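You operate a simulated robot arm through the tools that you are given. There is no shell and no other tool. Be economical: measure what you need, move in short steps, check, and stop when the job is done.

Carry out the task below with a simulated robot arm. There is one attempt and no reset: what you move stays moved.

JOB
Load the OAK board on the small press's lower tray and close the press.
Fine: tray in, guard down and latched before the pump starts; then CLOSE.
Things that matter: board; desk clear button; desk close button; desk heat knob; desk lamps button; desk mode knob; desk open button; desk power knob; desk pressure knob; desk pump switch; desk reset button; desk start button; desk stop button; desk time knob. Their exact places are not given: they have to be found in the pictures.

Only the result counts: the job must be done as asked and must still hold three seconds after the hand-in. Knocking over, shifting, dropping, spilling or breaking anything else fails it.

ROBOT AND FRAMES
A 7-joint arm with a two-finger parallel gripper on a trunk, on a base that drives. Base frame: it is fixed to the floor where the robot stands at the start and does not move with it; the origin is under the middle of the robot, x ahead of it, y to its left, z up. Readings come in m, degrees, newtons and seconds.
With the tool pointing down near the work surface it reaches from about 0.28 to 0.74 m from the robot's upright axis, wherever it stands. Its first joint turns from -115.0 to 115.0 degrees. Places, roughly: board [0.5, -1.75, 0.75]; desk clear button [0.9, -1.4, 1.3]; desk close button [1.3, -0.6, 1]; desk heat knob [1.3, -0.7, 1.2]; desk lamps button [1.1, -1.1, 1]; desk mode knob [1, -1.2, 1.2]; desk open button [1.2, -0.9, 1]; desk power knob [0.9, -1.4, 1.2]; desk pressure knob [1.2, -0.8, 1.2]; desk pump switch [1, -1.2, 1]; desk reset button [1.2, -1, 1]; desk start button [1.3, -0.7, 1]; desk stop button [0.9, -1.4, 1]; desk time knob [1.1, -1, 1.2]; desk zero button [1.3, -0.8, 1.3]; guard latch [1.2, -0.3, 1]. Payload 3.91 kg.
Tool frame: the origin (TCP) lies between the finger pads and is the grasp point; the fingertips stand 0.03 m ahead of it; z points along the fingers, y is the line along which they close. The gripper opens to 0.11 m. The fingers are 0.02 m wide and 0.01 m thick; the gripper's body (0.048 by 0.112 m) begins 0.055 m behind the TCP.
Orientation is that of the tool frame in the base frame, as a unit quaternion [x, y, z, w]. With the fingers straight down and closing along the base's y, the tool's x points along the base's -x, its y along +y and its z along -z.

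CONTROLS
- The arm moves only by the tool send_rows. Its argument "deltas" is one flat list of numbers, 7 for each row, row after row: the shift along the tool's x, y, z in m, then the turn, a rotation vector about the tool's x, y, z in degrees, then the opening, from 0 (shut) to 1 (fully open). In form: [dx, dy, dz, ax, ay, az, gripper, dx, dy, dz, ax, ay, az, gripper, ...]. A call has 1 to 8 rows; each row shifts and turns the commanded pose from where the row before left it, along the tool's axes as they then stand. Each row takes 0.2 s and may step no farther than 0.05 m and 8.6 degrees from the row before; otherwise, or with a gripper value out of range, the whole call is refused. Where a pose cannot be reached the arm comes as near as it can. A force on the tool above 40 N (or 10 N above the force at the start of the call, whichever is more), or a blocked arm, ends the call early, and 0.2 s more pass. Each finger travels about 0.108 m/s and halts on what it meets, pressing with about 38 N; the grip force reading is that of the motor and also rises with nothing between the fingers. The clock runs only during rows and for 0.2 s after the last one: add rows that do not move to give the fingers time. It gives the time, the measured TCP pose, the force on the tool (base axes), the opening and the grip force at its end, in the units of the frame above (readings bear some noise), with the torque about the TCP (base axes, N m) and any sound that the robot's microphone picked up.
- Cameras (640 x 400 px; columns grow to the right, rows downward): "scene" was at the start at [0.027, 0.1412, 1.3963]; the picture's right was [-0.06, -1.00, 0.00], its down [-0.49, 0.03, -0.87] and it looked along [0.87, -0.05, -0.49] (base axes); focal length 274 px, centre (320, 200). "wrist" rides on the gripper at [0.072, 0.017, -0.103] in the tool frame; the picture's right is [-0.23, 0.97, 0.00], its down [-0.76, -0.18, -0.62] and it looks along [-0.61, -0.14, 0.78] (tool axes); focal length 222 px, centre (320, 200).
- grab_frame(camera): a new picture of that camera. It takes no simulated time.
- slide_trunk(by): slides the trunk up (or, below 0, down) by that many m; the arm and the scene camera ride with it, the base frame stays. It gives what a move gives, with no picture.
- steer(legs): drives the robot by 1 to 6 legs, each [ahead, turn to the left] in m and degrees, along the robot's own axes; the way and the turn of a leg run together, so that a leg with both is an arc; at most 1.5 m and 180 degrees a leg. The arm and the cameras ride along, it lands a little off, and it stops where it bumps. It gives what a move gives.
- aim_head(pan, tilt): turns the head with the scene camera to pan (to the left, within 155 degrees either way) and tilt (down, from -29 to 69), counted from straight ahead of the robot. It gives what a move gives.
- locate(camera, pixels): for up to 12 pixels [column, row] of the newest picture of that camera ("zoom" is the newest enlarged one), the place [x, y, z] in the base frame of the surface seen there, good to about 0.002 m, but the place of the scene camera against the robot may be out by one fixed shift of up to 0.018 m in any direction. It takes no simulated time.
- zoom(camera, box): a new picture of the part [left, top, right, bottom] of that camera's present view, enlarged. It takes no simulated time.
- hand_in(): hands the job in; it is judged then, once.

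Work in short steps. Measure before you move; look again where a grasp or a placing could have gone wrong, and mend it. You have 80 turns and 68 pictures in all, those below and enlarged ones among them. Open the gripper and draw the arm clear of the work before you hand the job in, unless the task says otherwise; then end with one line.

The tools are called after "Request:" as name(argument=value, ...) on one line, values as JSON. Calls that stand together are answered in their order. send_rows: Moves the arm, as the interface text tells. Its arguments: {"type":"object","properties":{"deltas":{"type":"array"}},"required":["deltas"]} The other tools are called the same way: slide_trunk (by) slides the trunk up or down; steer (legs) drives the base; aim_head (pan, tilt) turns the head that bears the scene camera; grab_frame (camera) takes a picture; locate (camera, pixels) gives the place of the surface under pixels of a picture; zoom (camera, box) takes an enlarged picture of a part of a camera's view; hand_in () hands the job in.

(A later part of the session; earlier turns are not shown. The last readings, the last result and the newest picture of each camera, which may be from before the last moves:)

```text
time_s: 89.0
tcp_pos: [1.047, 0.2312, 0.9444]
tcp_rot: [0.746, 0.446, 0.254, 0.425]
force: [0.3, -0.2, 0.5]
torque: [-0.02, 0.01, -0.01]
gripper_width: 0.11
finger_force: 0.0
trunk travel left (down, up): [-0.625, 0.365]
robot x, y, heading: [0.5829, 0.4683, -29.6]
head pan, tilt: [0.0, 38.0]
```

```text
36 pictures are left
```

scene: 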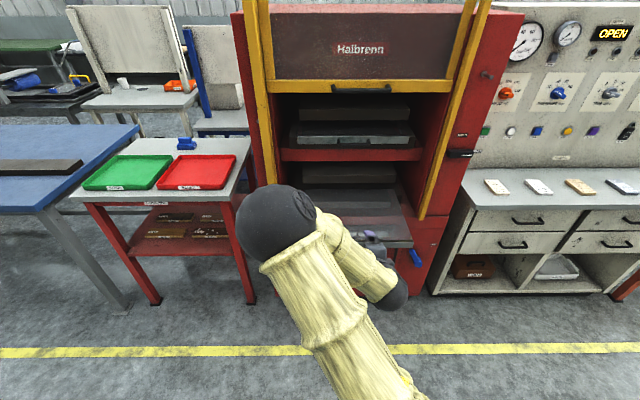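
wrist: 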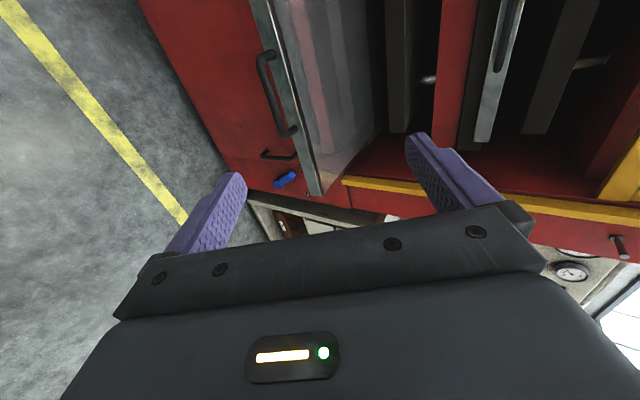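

Tray is out. I measure its surface from the wrist view and tip the tool back to vertical.

Request:
locate(camera="wrist", pixels=[[300, 60], [325, 120], [335, 60], [318, 190], [290, 100], [345, 130], [330, 30], [280, 20], [268, 90]])

Request:
send_rows(deltas=[0, 0, 0, 8.5, 0, 0, 1, 0, 0, 0, 8.5, 0, 0, 1, 0, 0, 0, 8.5, 0, 0, 1, 0, 0, 0, 8.5, 0, 0, 1, 0, 0, 0, 8.5, 0, 0, 1, 0, 0, 0, 8.5, 0, 0, 1, 0, 0, 0, 8.5, 0, 0, 1, 0, 0, 0, 0, 0, 0, 1])

```text
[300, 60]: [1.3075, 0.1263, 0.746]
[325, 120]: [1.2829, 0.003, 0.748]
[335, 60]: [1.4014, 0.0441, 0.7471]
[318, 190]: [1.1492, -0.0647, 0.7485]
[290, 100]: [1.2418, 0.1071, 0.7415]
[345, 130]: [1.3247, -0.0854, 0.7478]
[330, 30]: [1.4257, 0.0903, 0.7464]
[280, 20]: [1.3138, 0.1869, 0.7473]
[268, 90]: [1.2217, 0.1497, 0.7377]
```

```text
time_s: 90.8
tcp_pos: [1.0466, 0.232, 0.9444]
tcp_rot: [0.858, 0.513, -0.001, 0.0]
force: [-0.1, 0.8, -0.5]
torque: [0.0, 0.03, -0.01]
gripper_width: 0.1103
finger_force: 0.1
trunk travel left (down, up): [-0.625, 0.365]
robot x, y, heading: [0.5848, 0.4673, -29.0]
head pan, tilt: [0.0, 38.0]
```

Tray surface is flat at z 0.747, front at u≈1.036. I drive back to the board table.

Request:
steer(legs=[[0, -75.5], [1.5, 0], [0.65, 0], [0, 77.4]])

Request:
grab_frame(camera="wrist")

```text
time_s: 112.7
tcp_pos: [0.5075, -1.8202, 0.9447]
tcp_rot: [0.852, 0.524, -0.001, 0.0]
force: [0.7, -0.2, -0.3]
torque: [0.03, 0.0, 0.0]
gripper_width: 0.1099
finger_force: 0.0
trunk travel left (down, up): [-0.625, 0.365]
robot x, y, heading: [0.0399, -1.5963, -27.9]
head pan, tilt: [0.0, 38.0]
```

```text
35 pictures are left
```

wrist: 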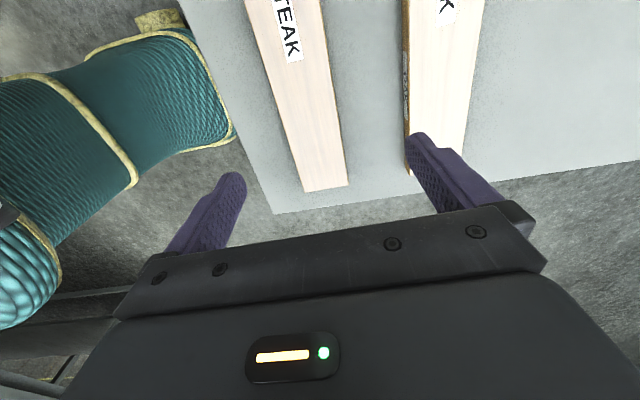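

Offset to OAK is (+0.003, +0.115) in tool axes. I move over it, descend to z 0.8313 and grip.

Request:
send_rows(deltas=[0.001, 0.0385, 0, 0, 0, -0.4, 1, 0.001, 0.0385, 0, 0, 0, 0, 0.75, 0.001, 0.0377, 0, 0, 0, 0, 0.75, 0, 0, 0.04, 0, 0, 0, 0.75, 0, 0, 0.04, 0, 0, 0, 0.75, 0, 0, 0.025, 0, 0, 0, 0.75, 0, 0, 0, 0, 0, 0, 0.75])

Request:
grab_frame(camera="wrist")

```text
time_s: 114.3
tcp_pos: [0.6112, -1.8703, 0.8397]
tcp_rot: [0.85, 0.527, 0.0, -0.001]
force: [0.2, 0.3, -0.2]
torque: [0.02, 0.01, -0.01]
gripper_width: 0.0826
finger_force: 0.2
trunk travel left (down, up): [-0.625, 0.365]
robot x, y, heading: [0.0422, -1.5977, -28.2]
head pan, tilt: [0.0, 38.0]
```

```text
34 pictures are left
```

wrist: 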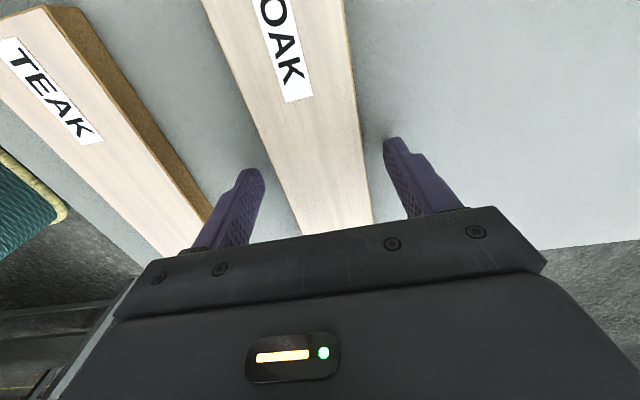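

Well straddled. I lower the last 8.5 mm, close fully and lift slowly.

Request:
send_rows(deltas=[0, 0, 0.0085, 0, 0, 0, 0.75, 0, 0, 0, 0, 0, 0, 0, 0, 0, 0, 0, 0, 0, 0, 0, 0, 0, 0, 0, 0, 0, 0, 0, 0, 0, 0, 0, 0, 0, 0, -0.003, 0, 0, 0, 0, 0, 0, -0.006, 0, 0, 0, 0, 0, 0, -0.01, 0, 0, 0, 0])

Request:
send_rows(deltas=[0, 0, -0.015, 0, 0, 0, 0, 0, 0, -0.02, 0, 0, 0, 0, 0, 0, -0.02, 0, 0, 0, 0, 0, 0, -0.02, 0, 0, 0, 0, 0, 0, -0.02, 0, 0, 0, 0, 0, 0, -0.02, 0, 0, 0, 0, 0, 0, -0.015, 0, 0, 0, 0])

Request:
grab_frame(camera="wrist")

```text
time_s: 116.1
tcp_pos: [0.6119, -1.8693, 0.8507]
tcp_rot: [0.85, 0.527, 0.0, -0.001]
force: [0.7, -0.3, -1.0]
torque: [0.01, -0.03, 0.0]
gripper_width: 0.0575
finger_force: 38.2
trunk travel left (down, up): [-0.625, 0.365]
robot x, y, heading: [0.036, -1.5983, -28.0]
head pan, tilt: [0.0, 38.0]
```

```text
time_s: 117.7
tcp_pos: [0.6096, -1.8701, 0.9795]
tcp_rot: [0.85, 0.526, -0.001, 0.0]
force: [-0.2, -0.7, -1.1]
torque: [0.0, 0.01, -0.02]
gripper_width: 0.0573
finger_force: 37.9
trunk travel left (down, up): [-0.625, 0.365]
robot x, y, heading: [0.0401, -1.5964, -27.4]
head pan, tilt: [0.0, 38.0]
```

```text
33 pictures are left
```

wrist: 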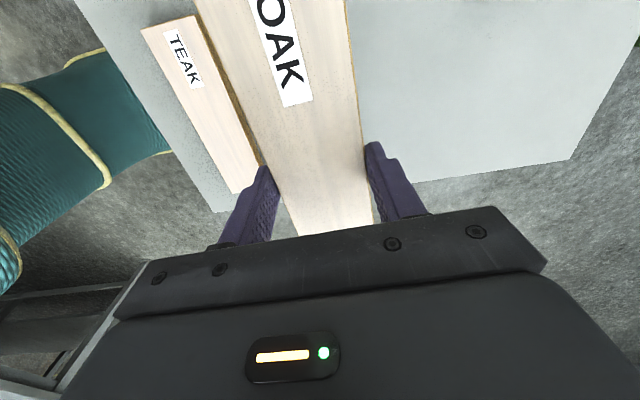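

OAK is held securely. I retract the arm and drive back to in front of the press.

Request:
send_rows(deltas=[0, -0.015, 0, 0, 0, 0, 0, 0, -0.025, 0, 0, 0, 0, 0, 0, -0.025, 0, 0, 0, 0, 0, 0, -0.025, 0, 0, 0, 0, 0, 0, -0.025, 0, 0, 0, 0, 0, 0, -0.02, 0, 0, 0, 0, 0, 0, -0.015, 0, 0, 0, 0])

Request:
steer(legs=[[0, 99.3], [1.5, 0], [0.606, 0], [0, -100.5]])

Request:
grab_frame(camera="wrist")

```text
refused: deltas must hold 7 numbers for each row
```

```text
time_s: 142.2
tcp_pos: [1.2864, 0.1019, 0.9807]
tcp_rot: [0.859, 0.512, 0.0, 0.0]
force: [-0.1, 0.1, -1.4]
torque: [0.0, -0.02, -0.01]
gripper_width: 0.0573
finger_force: 38.1
trunk travel left (down, up): [-0.625, 0.365]
robot x, y, heading: [0.7249, 0.3987, -29.8]
head pan, tilt: [0.0, 38.0]
```

```text
32 pictures are left
```

wrist: 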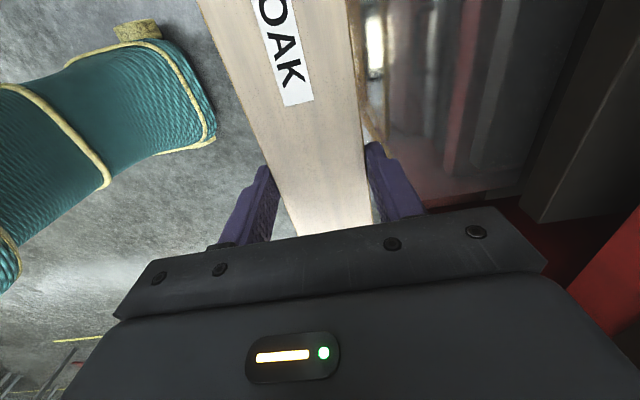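

Although the retract list was refused, the drive went cleanly and the board is over the tray at u 1.078, v 0.709. I lower to just above the tray, then drive forward about 0.1 m.

Request:
send_rows(deltas=[0, 0, 0.02, 0, 0, 0, 0, 0, 0, 0.025, 0, 0, 0, 0, 0, 0, 0.025, 0, 0, 0, 0, 0, 0, 0.025, 0, 0, 0, 0, 0, 0, 0.025, 0, 0, 0, 0, 0, 0, 0.02, 0, 0, 0, 0, 0, 0, 0.02, 0, 0, 0, 0])

Request:
steer(legs=[[0.1, 0]])

Request:
grab_frame(camera="scene")

```text
time_s: 143.8
tcp_pos: [1.2872, 0.1023, 0.8188]
tcp_rot: [0.859, 0.513, 0.0, -0.001]
force: [-0.1, -0.3, -0.5]
torque: [-0.02, -0.01, -0.02]
gripper_width: 0.0572
finger_force: 37.8
trunk travel left (down, up): [-0.625, 0.365]
robot x, y, heading: [0.7244, 0.3957, -29.9]
head pan, tilt: [0.0, 38.0]
```

```text
time_s: 145.0
tcp_pos: [1.3736, 0.0526, 0.8191]
tcp_rot: [0.859, 0.512, 0.001, -0.001]
force: [0.2, -0.8, -1.5]
torque: [-0.01, 0.0, -0.01]
gripper_width: 0.0571
finger_force: 37.7
trunk travel left (down, up): [-0.625, 0.365]
robot x, y, heading: [0.8092, 0.3472, -30.0]
head pan, tilt: [0.0, 38.0]
```

```text
31 pictures are left
```

scene: 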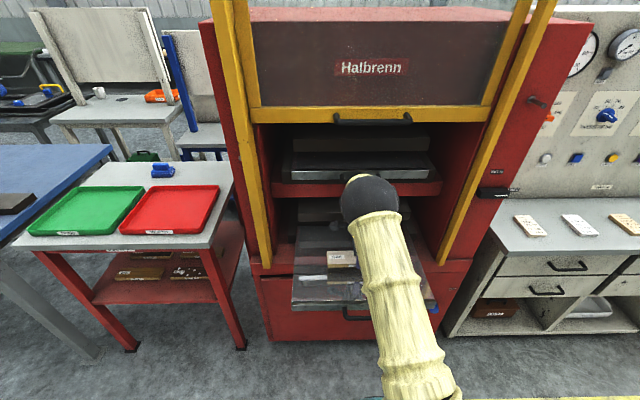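

TCP is at u 1.178, v 0.708 over the tray. I lower 0.040 m and release, then rise.

Request:
send_rows(deltas=[0, 0, 0.012, 0, 0, 0, 0, 0, 0, 0.012, 0, 0, 0, 0, 0, 0, 0.01, 0, 0, 0, 0, 0, 0, 0.004, 0, 0, 0, 0, 0, 0, 0.0025, 0, 0, 0, 0, 0, 0, 0, 0, 0, 0, 0])

Request:
send_rows(deltas=[0, 0, 0, 0, 0, 0, 0.75, 0, 0, 0, 0, 0, 0, 0.75, 0, 0, -0.02, 0, 0, 0, 0.75, 0, 0, -0.03, 0, 0, 0, 0.75, 0, 0, -0.04, 0, 0, 0, 0.75, 0, -0.04, 0, 0, 0, 0, 0.75, 0, -0.04, 0, 0, 0, 0, 0.75])

Request:
grab_frame(camera="wrist")

```text
time_s: 146.4
tcp_pos: [1.3715, 0.0524, 0.7793]
tcp_rot: [0.859, 0.512, 0.0, -0.001]
force: [-0.1, 0.4, -0.9]
torque: [0.03, -0.02, -0.01]
gripper_width: 0.0571
finger_force: 38.0
trunk travel left (down, up): [-0.625, 0.365]
robot x, y, heading: [0.8107, 0.3419, -29.6]
head pan, tilt: [0.0, 38.0]
```

```text
time_s: 148.0
tcp_pos: [1.3023, 0.0913, 0.8693]
tcp_rot: [0.859, 0.512, -0.001, 0.001]
force: [0.2, -0.3, 0.4]
torque: [-0.01, -0.01, 0.0]
gripper_width: 0.0822
finger_force: 0.2
trunk travel left (down, up): [-0.625, 0.365]
robot x, y, heading: [0.8118, 0.3459, -29.8]
head pan, tilt: [0.0, 38.0]
```

```text
30 pictures are left
```

wrist: 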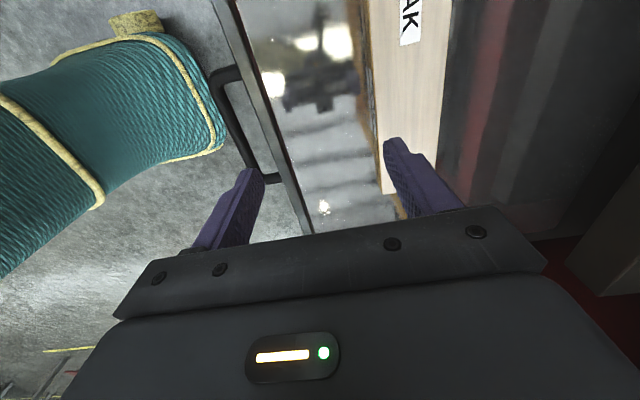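

OAK lies flat on the tray. Next I back off 0.12 m and tilt the tool to regrasp the tray handle.

Request:
steer(legs=[[-0.13, 0]])

Request:
send_rows(deltas=[0, 0, 0, -8.5, 0, 0, 1, 0, 0, 0, -8.5, 0, 0, 1, 0, 0, 0, -8.5, 0, 0, 1, 0, 0, 0, -8.5, 0, 0, 1, 0, 0, 0, -8.5, 0, 0, 1, 0, 0, 0, -8.5, 0, 0, 1, 0, 0, 0, -8.5, 0, 0, 1, 0, 0, 0, 0, 0, 0, 1])

Request:
grab_frame(camera="wrist")

```text
time_s: 149.4
tcp_pos: [1.1904, 0.1558, 0.8695]
tcp_rot: [0.859, 0.512, 0.0, 0.0]
force: [-0.1, 0.3, 0.5]
torque: [0.02, -0.02, -0.03]
gripper_width: 0.0824
finger_force: 0.0
trunk travel left (down, up): [-0.625, 0.365]
robot x, y, heading: [0.7002, 0.4091, -29.9]
head pan, tilt: [0.0, 38.0]
```

```text
time_s: 151.2
tcp_pos: [1.1906, 0.1549, 0.8693]
tcp_rot: [0.745, 0.444, 0.255, 0.427]
force: [0.5, -0.1, 0.3]
torque: [-0.01, -0.03, 0.0]
gripper_width: 0.1104
finger_force: 0.0
trunk travel left (down, up): [-0.625, 0.365]
robot x, y, heading: [0.6964, 0.4135, -29.9]
head pan, tilt: [0.0, 38.0]
```

```text
29 pictures are left
```

wrist: 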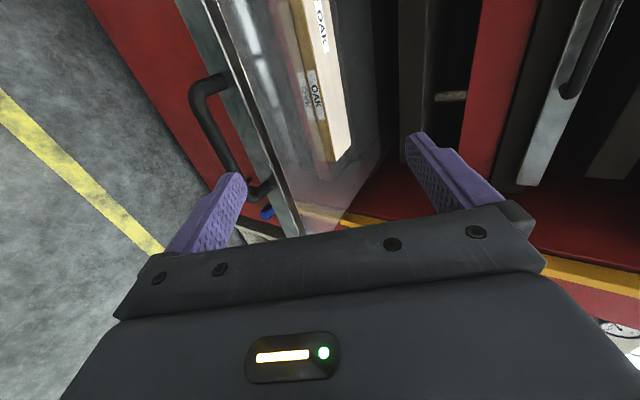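

Request:
locate(camera="wrist", pixels=[[198, 100], [208, 130], [220, 155], [232, 170], [262, 130], [340, 155], [328, 160], [303, 10]])

```text
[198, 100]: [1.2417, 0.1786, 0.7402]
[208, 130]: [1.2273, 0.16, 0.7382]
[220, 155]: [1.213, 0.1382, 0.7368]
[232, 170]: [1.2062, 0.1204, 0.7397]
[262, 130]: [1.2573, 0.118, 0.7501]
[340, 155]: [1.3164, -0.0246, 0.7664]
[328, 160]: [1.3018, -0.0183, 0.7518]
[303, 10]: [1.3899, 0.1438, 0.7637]
```

Bar is still at u 0.998, z 0.738. I drop to a pre-grasp 5 cm short, then advance along the tool axis.

Request:
send_rows(deltas=[-0.0015, -0.0325, 0.009, 0, 0, 0, 1, -0.0015, -0.0325, 0.009, 0, 0, 0, 1, -0.0015, -0.0326, 0.0093, 0, 0, 0, 0.7, 0, 0, 0, 0, 0, 0, 0.48, 0, 0, 0.02, 0, 0, 0, 0.48, 0, 0, 0.02, 0, 0, 0, 0.48, 0, 0, 0.01, 0, 0, 0, 0.48, 0, 0, 0, 0, 0, 0, 0.48])

Request:
grab_frame(camera="wrist")

```text
time_s: 153.0
tcp_pos: [1.202, 0.1426, 0.7448]
tcp_rot: [0.746, 0.445, 0.253, 0.426]
force: [0.6, -0.5, -1.0]
torque: [-0.04, -0.04, 0.02]
gripper_width: 0.0528
finger_force: 0.1
trunk travel left (down, up): [-0.625, 0.365]
robot x, y, heading: [0.6984, 0.4098, -29.9]
head pan, tilt: [0.0, 38.0]
```

```text
28 pictures are left
```

wrist: 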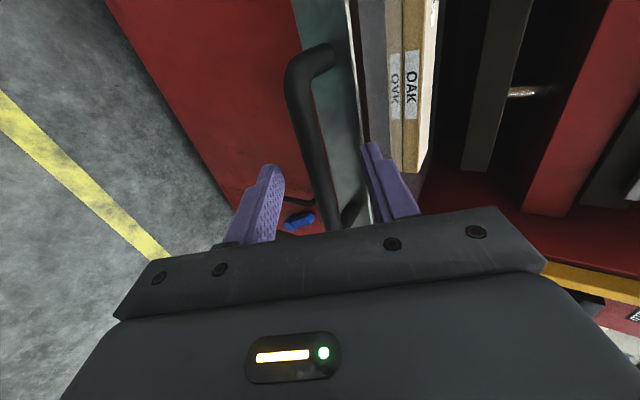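

The bar is between the fingers again. I close, then push in along +u gently.

Request:
send_rows(deltas=[0, 0, 0, 0, 0, 0, 0, 0, 0, 0, 0, 0, 0, 0, 0, 0, 0, 0, 0, 0, 0, 0, -0.0013, 0.0008, 0, 0, 0, 0, 0, 0.003, 0.0052, 0, 0, 0, 0, 0, 0.006, 0.0103, 0, 0, 0, 0, 0, 0.0091, 0.0155, 0, 0, 0, 0, 0, 0.0091, 0.0155, 0, 0, 0, 0])

Request:
send_rows(deltas=[0, 0.0091, 0.0155, 0, 0, 0, 0, 0, 0.0091, 0.0155, 0, 0, 0, 0, 0, 0.0091, 0.0155, 0, 0, 0, 0, 0, 0.0091, 0.0155, 0, 0, 0, 0, 0, 0.0091, 0.0155, 0, 0, 0, 0, 0, 0.0091, 0.0155, 0, 0, 0, 0, 0, 0.0091, 0.0155, 0, 0, 0, 0])

Request:
grab_frame(camera="wrist")

```text
time_s: 154.8
tcp_pos: [1.2498, 0.1165, 0.7436]
tcp_rot: [0.746, 0.445, 0.253, 0.426]
force: [1.6, -0.7, -0.3]
torque: [0.32, -0.18, 0.19]
gripper_width: 0.0137
finger_force: 45.2
trunk travel left (down, up): [-0.625, 0.365]
robot x, y, heading: [0.6987, 0.409, -30.0]
head pan, tilt: [0.0, 38.0]
```

```text
time_s: 156.4
tcp_pos: [1.361, 0.0559, 0.7446]
tcp_rot: [0.746, 0.444, 0.253, 0.426]
force: [-1.3, -3.8, 5.4]
torque: [0.25, -0.27, 0.34]
gripper_width: 0.0135
finger_force: 44.9
trunk travel left (down, up): [-0.625, 0.365]
robot x, y, heading: [0.7016, 0.4073, -29.7]
head pan, tilt: [0.0, 38.0]
```

```text
27 pictures are left
```

wrist: 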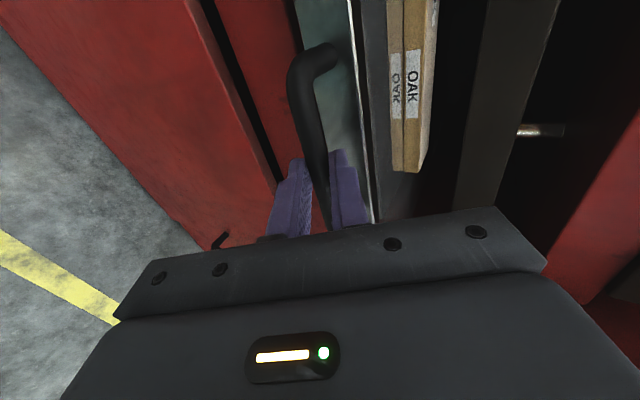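

Board rides along; 0.11 m remains. I drive the base forward 0.1 m, then finish with the arm.

Request:
steer(legs=[[0.1, 0]])

Request:
send_rows(deltas=[0, 0.0041, 0.0069, 0, 0, 0, 0, 0, 0.0041, 0.0069, 0, 0, 0, 0, 0, 0.0041, 0.0069, 0, 0, 0, 0, 0, 0, 0, 0, 0, 0, 0])

Request:
grab_frame(camera="wrist")

```text
time_s: 157.7
tcp_pos: [1.449, 0.008, 0.744]
tcp_rot: [0.746, 0.445, 0.254, 0.426]
force: [1.3, 1.8, 7.9]
torque: [-0.12, -0.08, -0.61]
gripper_width: 0.014
finger_force: 45.0
trunk travel left (down, up): [-0.625, 0.365]
robot x, y, heading: [0.7867, 0.3608, -29.9]
head pan, tilt: [0.0, 38.0]
```

```text
time_s: 158.5
tcp_pos: [1.4631, -0.0004, 0.74]
tcp_rot: [0.748, 0.447, 0.252, 0.421]
force: [-15.1, 6.2, 9.7]
torque: [0.05, -0.05, 0.04]
gripper_width: 0.0136
finger_force: 45.3
trunk travel left (down, up): [-0.625, 0.365]
robot x, y, heading: [0.7811, 0.3601, -29.6]
head pan, tilt: [0.0, 38.0]
stopped in row 4: the force on the tool passed its limit at 66 N (the readings are from after the stop); the commanded pose is now the measured one
```

```text
26 pictures are left
```

wrist: 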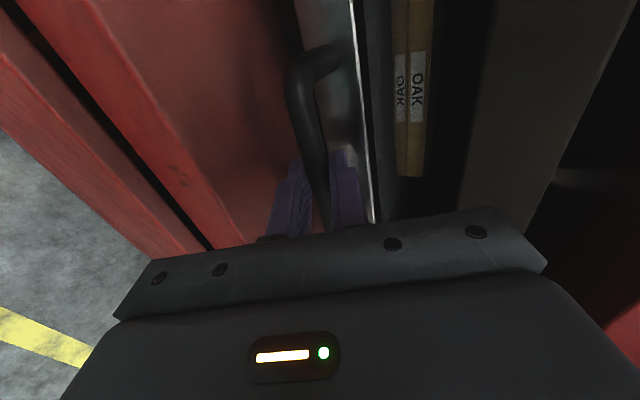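

The tray hit its stop (u 1.281). I open slightly, withdraw along the tool axis and check.

Request:
send_rows(deltas=[0, 0, 0, 0, 0, 0, 0.48, 0, 0, 0, 0, 0, 0, 0.48, 0, 0, -0.02, 0, 0, 0, 0.48, 0, 0, -0.03, 0, 0, 0, 0.48, 0, 0, -0.04, 0, 0, 0, 0.48, 0, 0, -0.04, 0, 0, 0, 0.48])

Request:
steer(legs=[[-0.15, 0]])

Request:
slide_trunk(by=0.3)

Request:
grab_frame(camera="scene")

Request:
grab_frame(camera="wrist")

```text
time_s: 159.9
tcp_pos: [1.3663, 0.0515, 0.8055]
tcp_rot: [0.748, 0.446, 0.253, 0.421]
force: [-0.4, -0.6, 0.1]
torque: [-0.04, 0.01, -0.01]
gripper_width: 0.053
finger_force: 0.1
trunk travel left (down, up): [-0.625, 0.365]
robot x, y, heading: [0.781, 0.361, -29.8]
head pan, tilt: [0.0, 38.0]
```

```text
time_s: 161.4
tcp_pos: [1.2388, 0.1278, 0.8061]
tcp_rot: [0.748, 0.447, 0.253, 0.42]
force: [0.0, 0.2, -0.4]
torque: [-0.03, -0.02, -0.03]
gripper_width: 0.0528
finger_force: 0.0
trunk travel left (down, up): [-0.625, 0.365]
robot x, y, heading: [0.6558, 0.4333, -29.8]
head pan, tilt: [0.0, 38.0]
```

```text
time_s: 164.4
tcp_pos: [1.2382, 0.1255, 1.1058]
tcp_rot: [0.748, 0.447, 0.253, 0.42]
force: [0.3, 1.0, 0.4]
torque: [-0.01, 0.0, 0.0]
gripper_width: 0.0529
finger_force: 0.0
trunk travel left (down, up): [-0.925, 0.065]
robot x, y, heading: [0.6544, 0.4301, -29.5]
head pan, tilt: [0.0, 38.0]
```

```text
25 pictures are left
```

scene: 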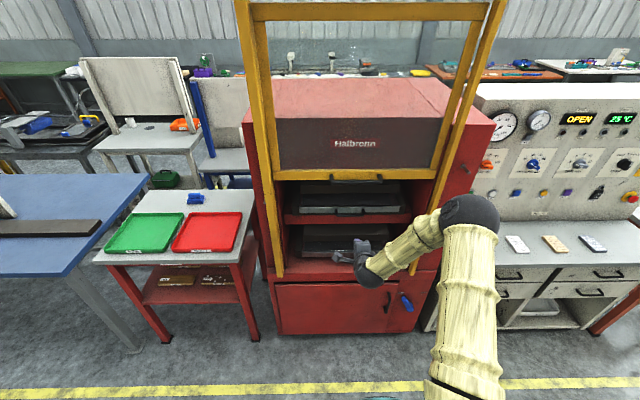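

```text
24 pictures are left
```

wrist: 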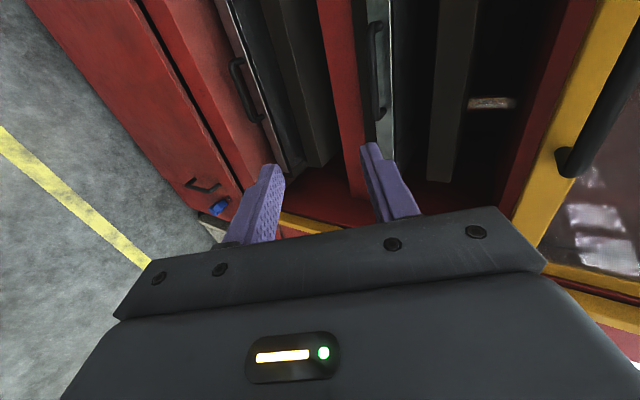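

Tray is in with OAK. Next is the guard handle, seen at (600,110) in the wrist view; I measure it.

Request:
locate(camera="wrist", pixels=[[570, 165], [585, 140], [605, 110], [625, 80], [560, 190], [620, 140], [239, 80], [382, 70], [600, 40]])

Request:
locate(camera="scene", pixels=[[357, 178], [380, 179], [402, 178], [360, 12], [367, 176], [278, 275], [412, 272]])

```text
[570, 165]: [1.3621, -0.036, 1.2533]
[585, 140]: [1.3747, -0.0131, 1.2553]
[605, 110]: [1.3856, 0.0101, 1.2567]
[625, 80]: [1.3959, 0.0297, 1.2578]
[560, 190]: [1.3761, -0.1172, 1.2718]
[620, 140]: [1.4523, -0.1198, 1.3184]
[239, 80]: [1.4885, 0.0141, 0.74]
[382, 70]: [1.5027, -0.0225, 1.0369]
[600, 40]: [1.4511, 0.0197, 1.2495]
```

```text
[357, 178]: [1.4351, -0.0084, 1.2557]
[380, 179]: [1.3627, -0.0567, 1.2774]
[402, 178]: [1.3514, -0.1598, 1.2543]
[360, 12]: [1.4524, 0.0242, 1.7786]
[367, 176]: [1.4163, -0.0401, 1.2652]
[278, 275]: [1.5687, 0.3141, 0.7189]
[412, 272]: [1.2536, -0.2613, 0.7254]
```

Guard handle bar centre is near u 1.212, v 0.70, z 1.262. I raise the tool to a pre-grasp height and drive forward 0.11 m.

Request:
send_rows(deltas=[0, 0.0349, -0.0212, 0, 0, 0, 0.48, 0, 0.0349, -0.0212, 0, 0, 0, 0.48, 0, 0.0349, -0.0212, 0, 0, 0, 0.48, 0, 0.0349, -0.0212, 0, 0, 0, 0.48, 0, 0.0349, -0.0212, 0, 0, 0, 0.48, 0, 0, 0, 0, 0, 0, 0.48])

Request:
steer(legs=[[0.108, 0]])

Request:
grab_frame(camera="wrist")

```text
time_s: 165.8
tcp_pos: [1.2395, 0.1267, 1.3094]
tcp_rot: [0.748, 0.447, 0.253, 0.42]
force: [1.2, -0.1, 0.2]
torque: [-0.03, -0.02, 0.03]
gripper_width: 0.0526
finger_force: 0.0
trunk travel left (down, up): [-0.925, 0.065]
robot x, y, heading: [0.6519, 0.4315, -29.6]
head pan, tilt: [0.0, 38.0]
```

```text
time_s: 167.1
tcp_pos: [1.3339, 0.072, 1.3087]
tcp_rot: [0.749, 0.447, 0.252, 0.419]
force: [0.6, -0.3, -0.6]
torque: [0.01, 0.02, 0.0]
gripper_width: 0.0528
finger_force: 0.1
trunk travel left (down, up): [-0.925, 0.065]
robot x, y, heading: [0.7458, 0.3814, -29.8]
head pan, tilt: [0.0, 38.0]
```

```text
23 pictures are left
```

wrist: 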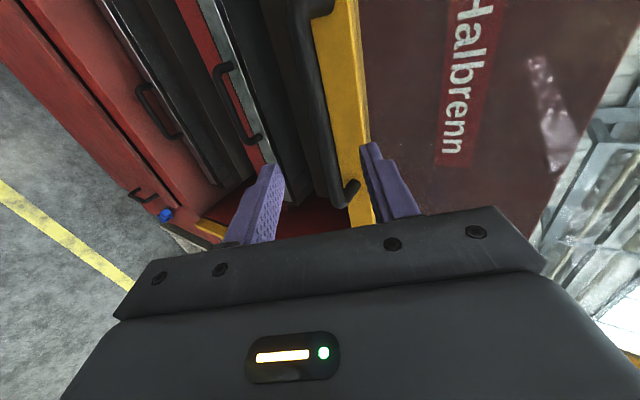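

Request:
locate(camera="wrist", pixels=[[300, 50], [310, 90], [320, 130], [327, 170], [305, 60], [345, 100], [350, 195]])

```text
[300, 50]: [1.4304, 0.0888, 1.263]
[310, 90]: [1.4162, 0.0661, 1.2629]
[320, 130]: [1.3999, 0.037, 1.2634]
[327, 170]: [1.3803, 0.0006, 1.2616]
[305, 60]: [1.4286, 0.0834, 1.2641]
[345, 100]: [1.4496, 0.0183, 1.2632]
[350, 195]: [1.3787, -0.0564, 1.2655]
```

Bar centre is u≈1.214, z≈1.263. I advance 0.079 m, close on it and test a short pull down.

Request:
send_rows(deltas=[0, 0.0026, 0.03, 0, 0, 0, 0.48, 0, 0, 0.03, 0, 0, 0, 0.48, 0, 0, 0.019, 0, 0, 0, 0.48, 0, 0, 0, 0, 0, 0, 0, 0, 0, 0, 0, 0, 0, 0, 0, 0, 0, 0, 0, 0, 0, 0, -0.0086, 0.0052, 0, 0, 0, 0, 0, -0.017, 0.0104, 0, 0, 0, 0])

Request:
grab_frame(camera="wrist")

```text
time_s: 168.9
tcp_pos: [1.3939, 0.0411, 1.2399]
tcp_rot: [0.748, 0.449, 0.253, 0.419]
force: [-0.5, 4.5, -2.0]
torque: [0.23, 0.1, -0.24]
gripper_width: 0.0154
finger_force: 45.5
trunk travel left (down, up): [-0.925, 0.065]
robot x, y, heading: [0.7521, 0.3791, -29.5]
head pan, tilt: [0.0, 38.0]
```

```text
22 pictures are left
```

wrist: 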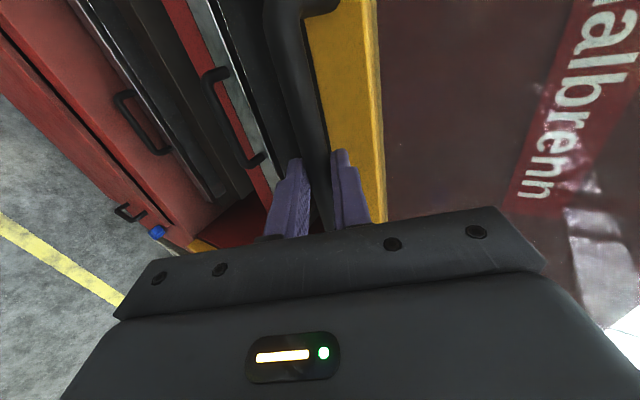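

The guard slides freely with the handle. I bring it down with the trunk by 0.45 m.

Request:
slide_trunk(by=-0.45)

Request:
grab_frame(camera="wrist")

```text
refused: -0.45 is not a number from -0.4 to 0.4
```

```text
21 pictures are left
```

wrist: 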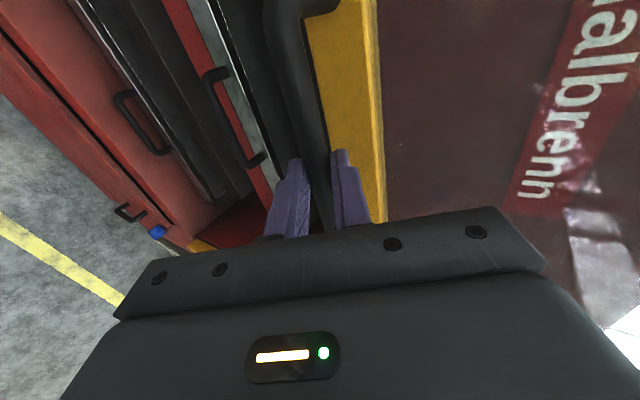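

The limit is 0.4 m per slide, so I do 0.4 and read the forces.

Request:
slide_trunk(by=-0.4)

```text
time_s: 172.7
tcp_pos: [1.3944, 0.0409, 0.8406]
tcp_rot: [0.748, 0.448, 0.252, 0.42]
force: [-1.2, 4.5, 1.5]
torque: [0.1, -0.06, -0.23]
gripper_width: 0.0157
finger_force: 44.6
trunk travel left (down, up): [-0.525, 0.465]
robot x, y, heading: [0.7491, 0.3833, -29.7]
head pan, tilt: [0.0, 38.0]
```

Handle is at z 0.84. I continue down with small arm steps until it stops.

Request:
send_rows(deltas=[0, -0.0128, 0.0078, 0, 0, 0, 0, 0, -0.0128, 0.0078, 0, 0, 0, 0, 0, -0.0128, 0.0078, 0, 0, 0, 0, 0, -0.0128, 0.0078, 0, 0, 0, 0, 0, -0.0128, 0.0078, 0, 0, 0, 0, 0, -0.0085, 0.0052, 0, 0, 0, 0, 0, -0.0085, 0.0052, 0, 0, 0, 0, 0, -0.0085, 0.0052, 0, 0, 0, 0])

Request:
grab_frame(camera="wrist")

```text
time_s: 174.5
tcp_pos: [1.393, 0.0406, 0.7354]
tcp_rot: [0.748, 0.448, 0.252, 0.419]
force: [-7.1, 7.4, 1.0]
torque: [0.0, 0.18, -0.67]
gripper_width: 0.0159
finger_force: 45.3
trunk travel left (down, up): [-0.525, 0.465]
robot x, y, heading: [0.7507, 0.3782, -29.7]
head pan, tilt: [0.0, 38.0]
```

```text
20 pictures are left
```

wrist: 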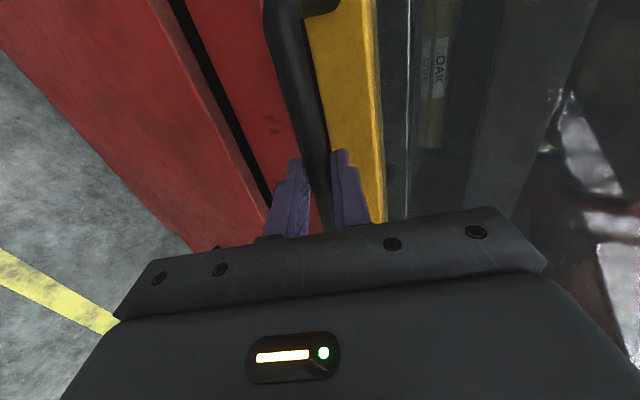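

The guard is still moving freely at z 0.735. I go on in small steps.

Request:
send_rows(deltas=[0, -0.0068, 0.0042, 0, 0, 0, 0, 0, -0.0068, 0.0042, 0, 0, 0, 0, 0, -0.0068, 0.0042, 0, 0, 0, 0, 0, -0.0068, 0.0042, 0, 0, 0, 0, 0, -0.0068, 0.0042, 0, 0, 0, 0, 0, -0.0068, 0.0042, 0, 0, 0, 0])

Request:
grab_frame(camera="wrist")

```text
time_s: 175.2
tcp_pos: [1.394, 0.0413, 0.7284]
tcp_rot: [0.744, 0.445, 0.256, 0.427]
force: [-25.3, 10.6, 20.2]
torque: [0.29, -0.19, 0.01]
gripper_width: 0.016
finger_force: 45.3
trunk travel left (down, up): [-0.525, 0.465]
robot x, y, heading: [0.7468, 0.3788, -29.4]
head pan, tilt: [0.0, 38.0]
stopped in row 3: the force on the tool passed its limit at 42 N (the readings are from after the stop); the commanded pose is now the measured one
```

```text
19 pictures are left
```

wrist: 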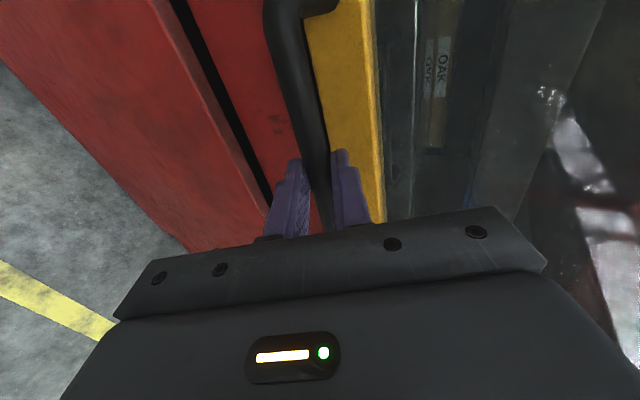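

The guard hit its lower stop. I release, withdraw and look with the scene camera.

Request:
send_rows(deltas=[0, 0, 0, 0, 0, 0, 0.48, 0, 0, 0, 0, 0, 0, 0.48, 0, 0, -0.02, 0, 0, 0, 0.48, 0, 0, -0.03, 0, 0, 0, 0.48, 0, 0, -0.03, 0, 0, 0, 0.48, 0, 0, -0.02, 0, 0, 0, 0.48])

Request:
steer(legs=[[-0.12, 0]])

Request:
slide_trunk(by=0.25)

Request:
grab_frame(camera="scene")

```text
time_s: 176.6
tcp_pos: [1.3197, 0.0804, 0.7755]
tcp_rot: [0.746, 0.446, 0.255, 0.424]
force: [0.2, 0.9, 0.1]
torque: [-0.05, 0.01, 0.03]
gripper_width: 0.0528
finger_force: 0.1
trunk travel left (down, up): [-0.525, 0.465]
robot x, y, heading: [0.7516, 0.3795, -29.5]
head pan, tilt: [0.0, 38.0]
```

```text
time_s: 178.0
tcp_pos: [1.2158, 0.1404, 0.7746]
tcp_rot: [0.745, 0.447, 0.255, 0.425]
force: [-0.1, 0.1, 0.9]
torque: [0.0, 0.0, 0.01]
gripper_width: 0.0528
finger_force: 0.1
trunk travel left (down, up): [-0.525, 0.465]
robot x, y, heading: [0.6469, 0.4392, -29.7]
head pan, tilt: [0.0, 38.0]
```

```text
time_s: 180.5
tcp_pos: [1.2149, 0.1395, 1.0258]
tcp_rot: [0.745, 0.447, 0.255, 0.425]
force: [-0.7, -0.2, 0.0]
torque: [-0.01, 0.0, -0.04]
gripper_width: 0.0527
finger_force: 0.0
trunk travel left (down, up): [-0.775, 0.215]
robot x, y, heading: [0.6455, 0.4402, -29.8]
head pan, tilt: [0.0, 38.0]
```

```text
18 pictures are left
```

scene: 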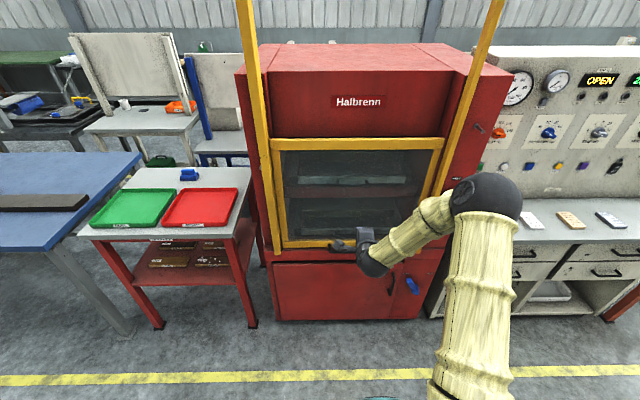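

Guard is fully down. Next I move in front of the latch (v≈0.304) and level the tool horizontally.

Request:
steer(legs=[[0, -79.5], [0.403, 0], [0, 80.5]])

Request:
send_rows(deltas=[0, 0, 0, -7.7, 0, 0, 0.6, 0, 0, 0, -7.7, 0, 0, 0.6, 0, 0, 0, -7.7, 0, 0, 0.6, 0, 0, 0, -7.5, 0, 0, 0.6, 0, 0, 0, 0, 0, 0, 0.6])

Request:
grab_frame(camera="wrist")

```text
time_s: 193.3
tcp_pos: [1.0839, -0.2358, 1.0243]
tcp_rot: [0.744, 0.448, 0.255, 0.425]
force: [0.6, 0.0, 0.7]
torque: [-0.01, 0.03, -0.04]
gripper_width: 0.0528
finger_force: 0.0
trunk travel left (down, up): [-0.775, 0.215]
robot x, y, heading: [0.5117, 0.0624, -29.4]
head pan, tilt: [0.0, 38.0]
```

```text
time_s: 194.5
tcp_pos: [1.0831, -0.2362, 1.0265]
tcp_rot: [0.605, 0.365, 0.366, 0.607]
force: [-0.6, 0.7, 0.5]
torque: [-0.02, -0.02, 0.0]
gripper_width: 0.0659
finger_force: 0.1
trunk travel left (down, up): [-0.775, 0.215]
robot x, y, heading: [0.5107, 0.0613, -29.5]
head pan, tilt: [0.0, 38.0]
```

```text
17 pictures are left
```

wrist: 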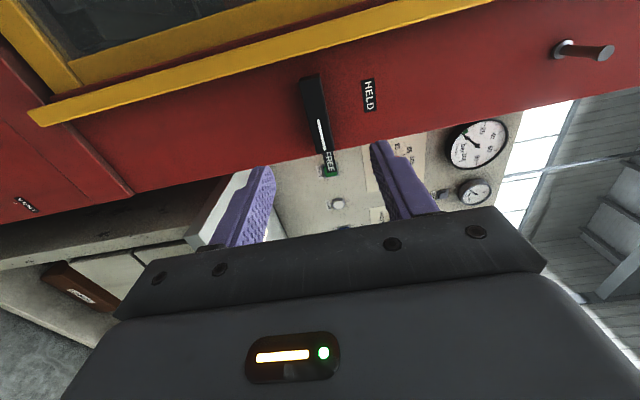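

The latch bar lies at (315,115) between the fingers' line. I measure its ends, edges and the face.

Request:
zoom(camera="wrist", box=[280, 60, 400, 180])

Request:
locate(camera="wrist", pixels=[[309, 80], [303, 84], [318, 79], [315, 110], [306, 110], [327, 108], [319, 148], [330, 147], [350, 120], [290, 115], [313, 153]])

```text
3.33 times, centred on (340, 120) of wrist
```

zoom: 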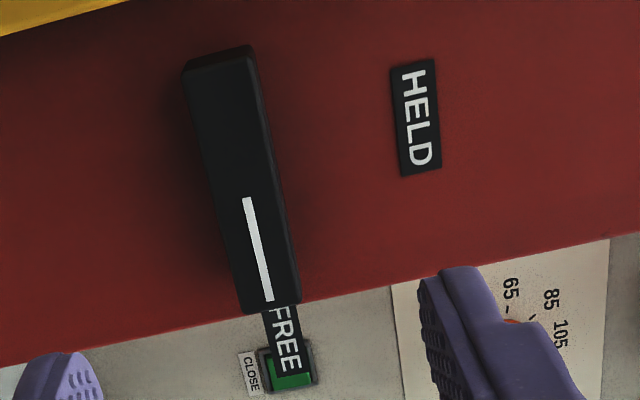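

```text
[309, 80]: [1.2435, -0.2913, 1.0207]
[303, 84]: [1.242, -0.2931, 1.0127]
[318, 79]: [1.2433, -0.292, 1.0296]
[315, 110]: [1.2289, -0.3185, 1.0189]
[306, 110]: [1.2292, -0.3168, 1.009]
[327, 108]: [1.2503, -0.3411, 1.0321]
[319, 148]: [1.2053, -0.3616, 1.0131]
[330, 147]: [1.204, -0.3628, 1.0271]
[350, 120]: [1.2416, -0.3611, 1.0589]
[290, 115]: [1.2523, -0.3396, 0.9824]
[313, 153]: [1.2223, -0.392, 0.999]
```

Bar centre is v 0.3015, z 1.0195, face at u 1.26. I drive 0.09 m forward, then measure-correct and advance around the bar.

Request:
steer(legs=[[0.09, 0]])

Request:
send_rows(deltas=[-0.0136, -0.007, 0, 0, -1, 0, 0.5, 0, 0, 0, 0, 0, 0, 0.5])

Request:
grab_frame(camera="wrist")

```text
time_s: 195.7
tcp_pos: [1.1627, -0.281, 1.0254]
tcp_rot: [0.606, 0.365, 0.365, 0.605]
force: [0.1, 0.4, -0.8]
torque: [-0.01, -0.02, 0.0]
gripper_width: 0.0661
finger_force: 0.0
trunk travel left (down, up): [-0.775, 0.215]
robot x, y, heading: [0.5887, 0.0178, -29.4]
head pan, tilt: [0.0, 38.0]
```

```text
time_s: 196.3
tcp_pos: [1.1559, -0.2927, 1.0184]
tcp_rot: [0.609, 0.36, 0.359, 0.609]
force: [-0.2, 0.6, 0.0]
torque: [0.0, -0.01, -0.01]
gripper_width: 0.0552
finger_force: 0.1
trunk travel left (down, up): [-0.775, 0.215]
robot x, y, heading: [0.5896, 0.0147, -29.5]
head pan, tilt: [0.0, 38.0]
```

```text
15 pictures are left
```

wrist: 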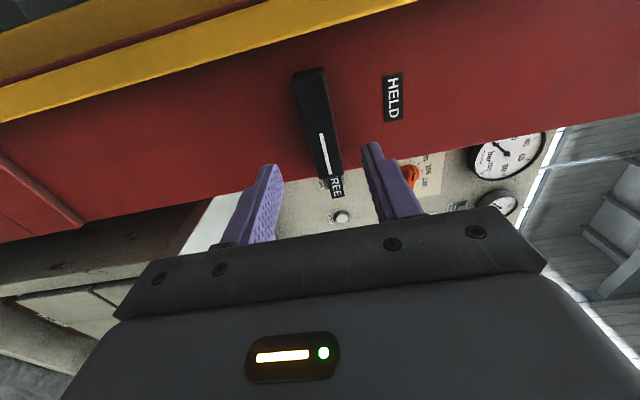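

Aligned (v 0.301, z 1.018). I advance 0.072 m, close on the bar and begin turning CCW toward HELD.

Request:
send_rows(deltas=[0, 0.0005, 0.03, 0, 0, 0, 0.5, 0, 0.0005, 0.03, 0, 0, 0, 0.5, 0, 0, 0.012, 0, 0, 0, 0.5, 0, 0, 0, 0, 0, 0, 0, 0, 0, 0, 0, 0, 0, 0, 0, 0, 0, 0, 0, 0, 0])

Request:
send_rows(deltas=[0, 0, 0, 0, 0, -8.5, 0, 0, 0, 0, 0, 0, -8.5, 0, 0, 0, 0, 0, 0, -8.5, 0, 0, 0, 0, 0, 0, -8.5, 0, 0, 0, 0, 0, 0, -8.5, 0])

Request:
grab_frame(camera="wrist")

```text
time_s: 197.7
tcp_pos: [1.2185, -0.3282, 1.021]
tcp_rot: [0.608, 0.36, 0.359, 0.609]
force: [2.8, -2.3, 4.5]
torque: [0.23, 0.32, 0.1]
gripper_width: 0.0249
finger_force: 45.1
trunk travel left (down, up): [-0.775, 0.215]
robot x, y, heading: [0.5874, 0.0155, -29.4]
head pan, tilt: [0.0, 38.0]
```

```text
time_s: 198.9
tcp_pos: [1.2196, -0.3264, 1.0247]
tcp_rot: [0.434, 0.554, 0.115, 0.702]
force: [15.1, -0.5, 33.6]
torque: [0.45, 0.45, -0.66]
gripper_width: 0.025
finger_force: 44.6
trunk travel left (down, up): [-0.775, 0.215]
robot x, y, heading: [0.5845, 0.0175, -29.3]
head pan, tilt: [0.0, 38.0]
```

```text
14 pictures are left
```

wrist: 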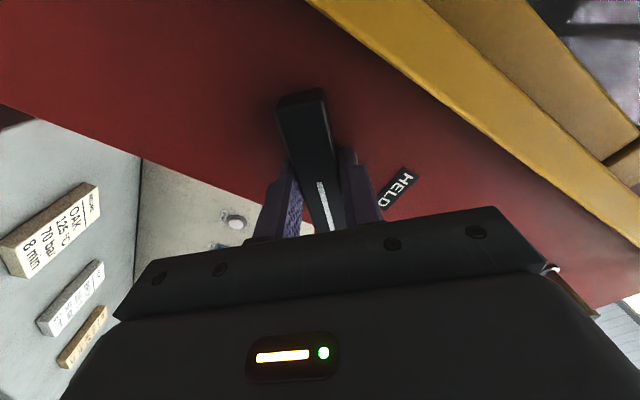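

It turns, with the knob pushing the tool slightly upward (33 N), so the pivot is a little left of my grip. I add a small compensating shift and continue turning.

Request:
send_rows(deltas=[-0.0027, 0.003, 0, 0, 0, 0, 0, -0.0004, 0.0016, 0, 0, 0, -8.2, 0, -0.0004, 0.0014, 0, 0, 0, -8.2, 0, -0.0003, 0.0012, 0, 0, 0, -8.2, 0])

Request:
grab_frame(camera="wrist")

```text
time_s: 199.9
tcp_pos: [1.2197, -0.3255, 1.0269]
tcp_rot: [0.308, 0.638, -0.038, 0.705]
force: [12.7, 4.0, 7.9]
torque: [-0.61, -1.29, -0.02]
gripper_width: 0.0249
finger_force: 45.9
trunk travel left (down, up): [-0.775, 0.215]
robot x, y, heading: [0.5906, 0.0168, -29.4]
head pan, tilt: [0.0, 38.0]
```

```text
13 pictures are left
```

wrist: 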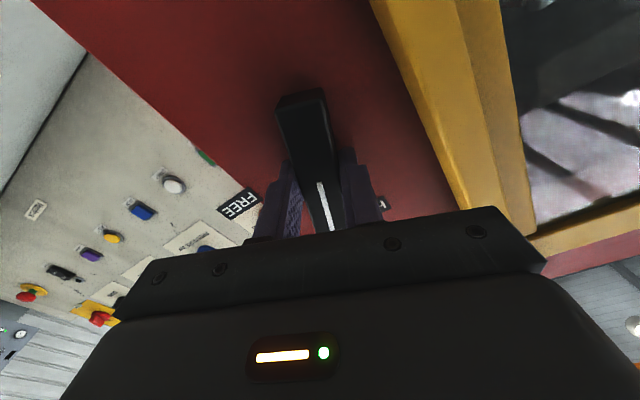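

About 67° done with low force. I finish the remaining ~24°.

Request:
send_rows(deltas=[0, 0.0012, 0, 0, 0, -8, 0, 0, 0.0012, 0, 0, 0, -8, 0, 0, 0.0008, 0, 0, 0, -7.5, 0, 0, 0, 0, 0, 0, 0, 0])

Request:
grab_frame(camera="wrist")

```text
time_s: 200.9
tcp_pos: [1.223, -0.3217, 1.0263]
tcp_rot: [0.172, 0.687, -0.18, 0.683]
force: [4.8, 5.3, -2.6]
torque: [0.34, -0.93, 0.3]
gripper_width: 0.025
finger_force: 44.3
trunk travel left (down, up): [-0.775, 0.215]
robot x, y, heading: [0.5885, 0.016, -29.5]
head pan, tilt: [0.0, 38.0]
```

```text
12 pictures are left
```

wrist: 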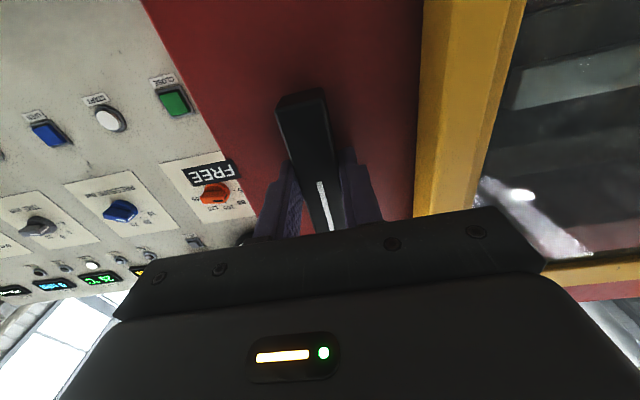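

Tool y is now exactly lateral, so the lever stands vertical. I release, withdraw and look.

Request:
send_rows(deltas=[0, 0, 0, 0, 0, 0, 0.45, 0, 0, 0, 0, 0, 0, 0.45, 0, 0, -0.02, 0, 0, 0, 0.45, 0, 0, -0.03, 0, 0, 0, 0.45, 0, 0, -0.03, 0, 0, 0, 0.45, 0, 0, -0.03, 0, 0, 0, 0])

Request:
steer(legs=[[-0.1, 0]])

Request:
grab_frame(camera="wrist")

```text
time_s: 202.3
tcp_pos: [1.1244, -0.2695, 1.0281]
tcp_rot: [0.174, 0.685, -0.18, 0.684]
force: [-0.4, 0.1, -0.1]
torque: [0.02, 0.0, 0.0]
gripper_width: 0.0
finger_force: 34.1
trunk travel left (down, up): [-0.775, 0.215]
robot x, y, heading: [0.5893, 0.0161, -29.0]
head pan, tilt: [0.0, 38.0]
```

```text
time_s: 203.5
tcp_pos: [1.036, -0.2196, 1.0287]
tcp_rot: [0.173, 0.685, -0.18, 0.684]
force: [0.4, 0.2, -0.4]
torque: [0.01, 0.01, 0.01]
gripper_width: 0.0
finger_force: 37.8
trunk travel left (down, up): [-0.775, 0.215]
robot x, y, heading: [0.5007, 0.0688, -29.2]
head pan, tilt: [0.0, 38.0]
```

```text
11 pictures are left
```

wrist: 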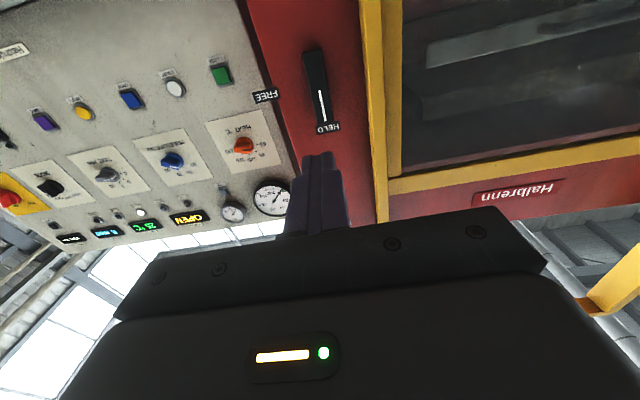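

Latch shows HELD. Next I drive to stand in front of the pump switch (≈(1.017,-1.233,0.976)) and view it with the wrist camera.

Request:
steer(legs=[[0, -69.3], [0.928, 0], [0, 68]])

Request:
zoom(camera="wrist", box=[120, 0, 520, 240])

```text
time_s: 217.8
tcp_pos: [0.8805, -1.1565, 1.0285]
tcp_rot: [0.186, 0.682, -0.194, 0.68]
force: [-0.2, -0.7, -0.6]
torque: [-0.01, 0.03, 0.0]
gripper_width: 0.0
finger_force: 37.8
trunk travel left (down, up): [-0.775, 0.215]
robot x, y, heading: [0.3553, -0.8551, -31.4]
head pan, tilt: [0.0, 38.0]
```

```text
1.60 times, centred on (320, 120) of wrist
```

zoom: 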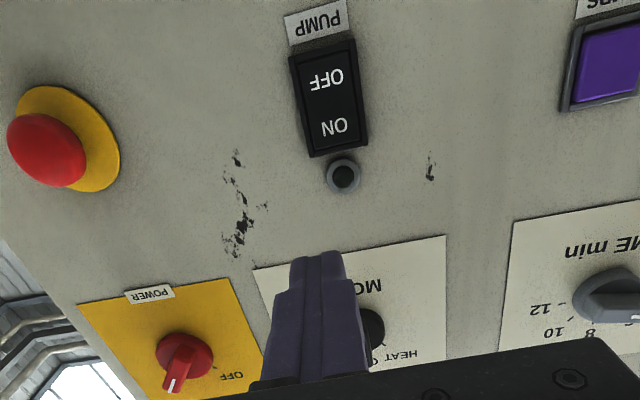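

The rocker shows ON on top (image inverted), at (333,125) in the zoom. I locate its parts and the panel surface.

Request:
locate(camera="zoom", pixels=[[333, 126], [308, 152], [366, 140], [327, 80], [326, 100], [299, 60], [352, 50], [280, 120], [400, 130], [342, 176], [335, 145]])

```text
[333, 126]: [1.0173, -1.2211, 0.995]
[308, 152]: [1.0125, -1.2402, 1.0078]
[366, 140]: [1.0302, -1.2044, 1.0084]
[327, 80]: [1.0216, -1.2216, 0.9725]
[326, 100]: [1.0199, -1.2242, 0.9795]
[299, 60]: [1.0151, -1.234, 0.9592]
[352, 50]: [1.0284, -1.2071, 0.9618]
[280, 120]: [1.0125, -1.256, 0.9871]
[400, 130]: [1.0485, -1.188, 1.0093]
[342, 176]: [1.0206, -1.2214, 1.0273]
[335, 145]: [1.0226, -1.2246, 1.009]
```

The ON half stands proud, so the pump is off. I align the closed fingertips to (1.017,-1.221,0.998) and push gently.

Request:
send_rows(deltas=[0.0305, 0.0156, 0, 0, 0, 0, 0, 0, 0, 0.04, 0, 0, 0, 0, 0, 0, 0.04, 0, 0, 0, 0, 0, 0, 0.03, 0, 0, 0, 0, 0, 0, 0.007, 0, 0, 0, 0, 0, 0, 0.004, 0, 0, 0, 0, 0, 0, 0.003, 0, 0, 0, 0])

```text
time_s: 219.4
tcp_pos: [0.9923, -1.2053, 0.9976]
tcp_rot: [0.185, 0.683, -0.193, 0.68]
force: [-15.5, 8.6, 2.4]
torque: [0.07, 0.05, 0.12]
gripper_width: 0.0
finger_force: 38.1
trunk travel left (down, up): [-0.775, 0.215]
robot x, y, heading: [0.357, -0.8493, -31.7]
head pan, tilt: [0.0, 38.0]
heard: click
```

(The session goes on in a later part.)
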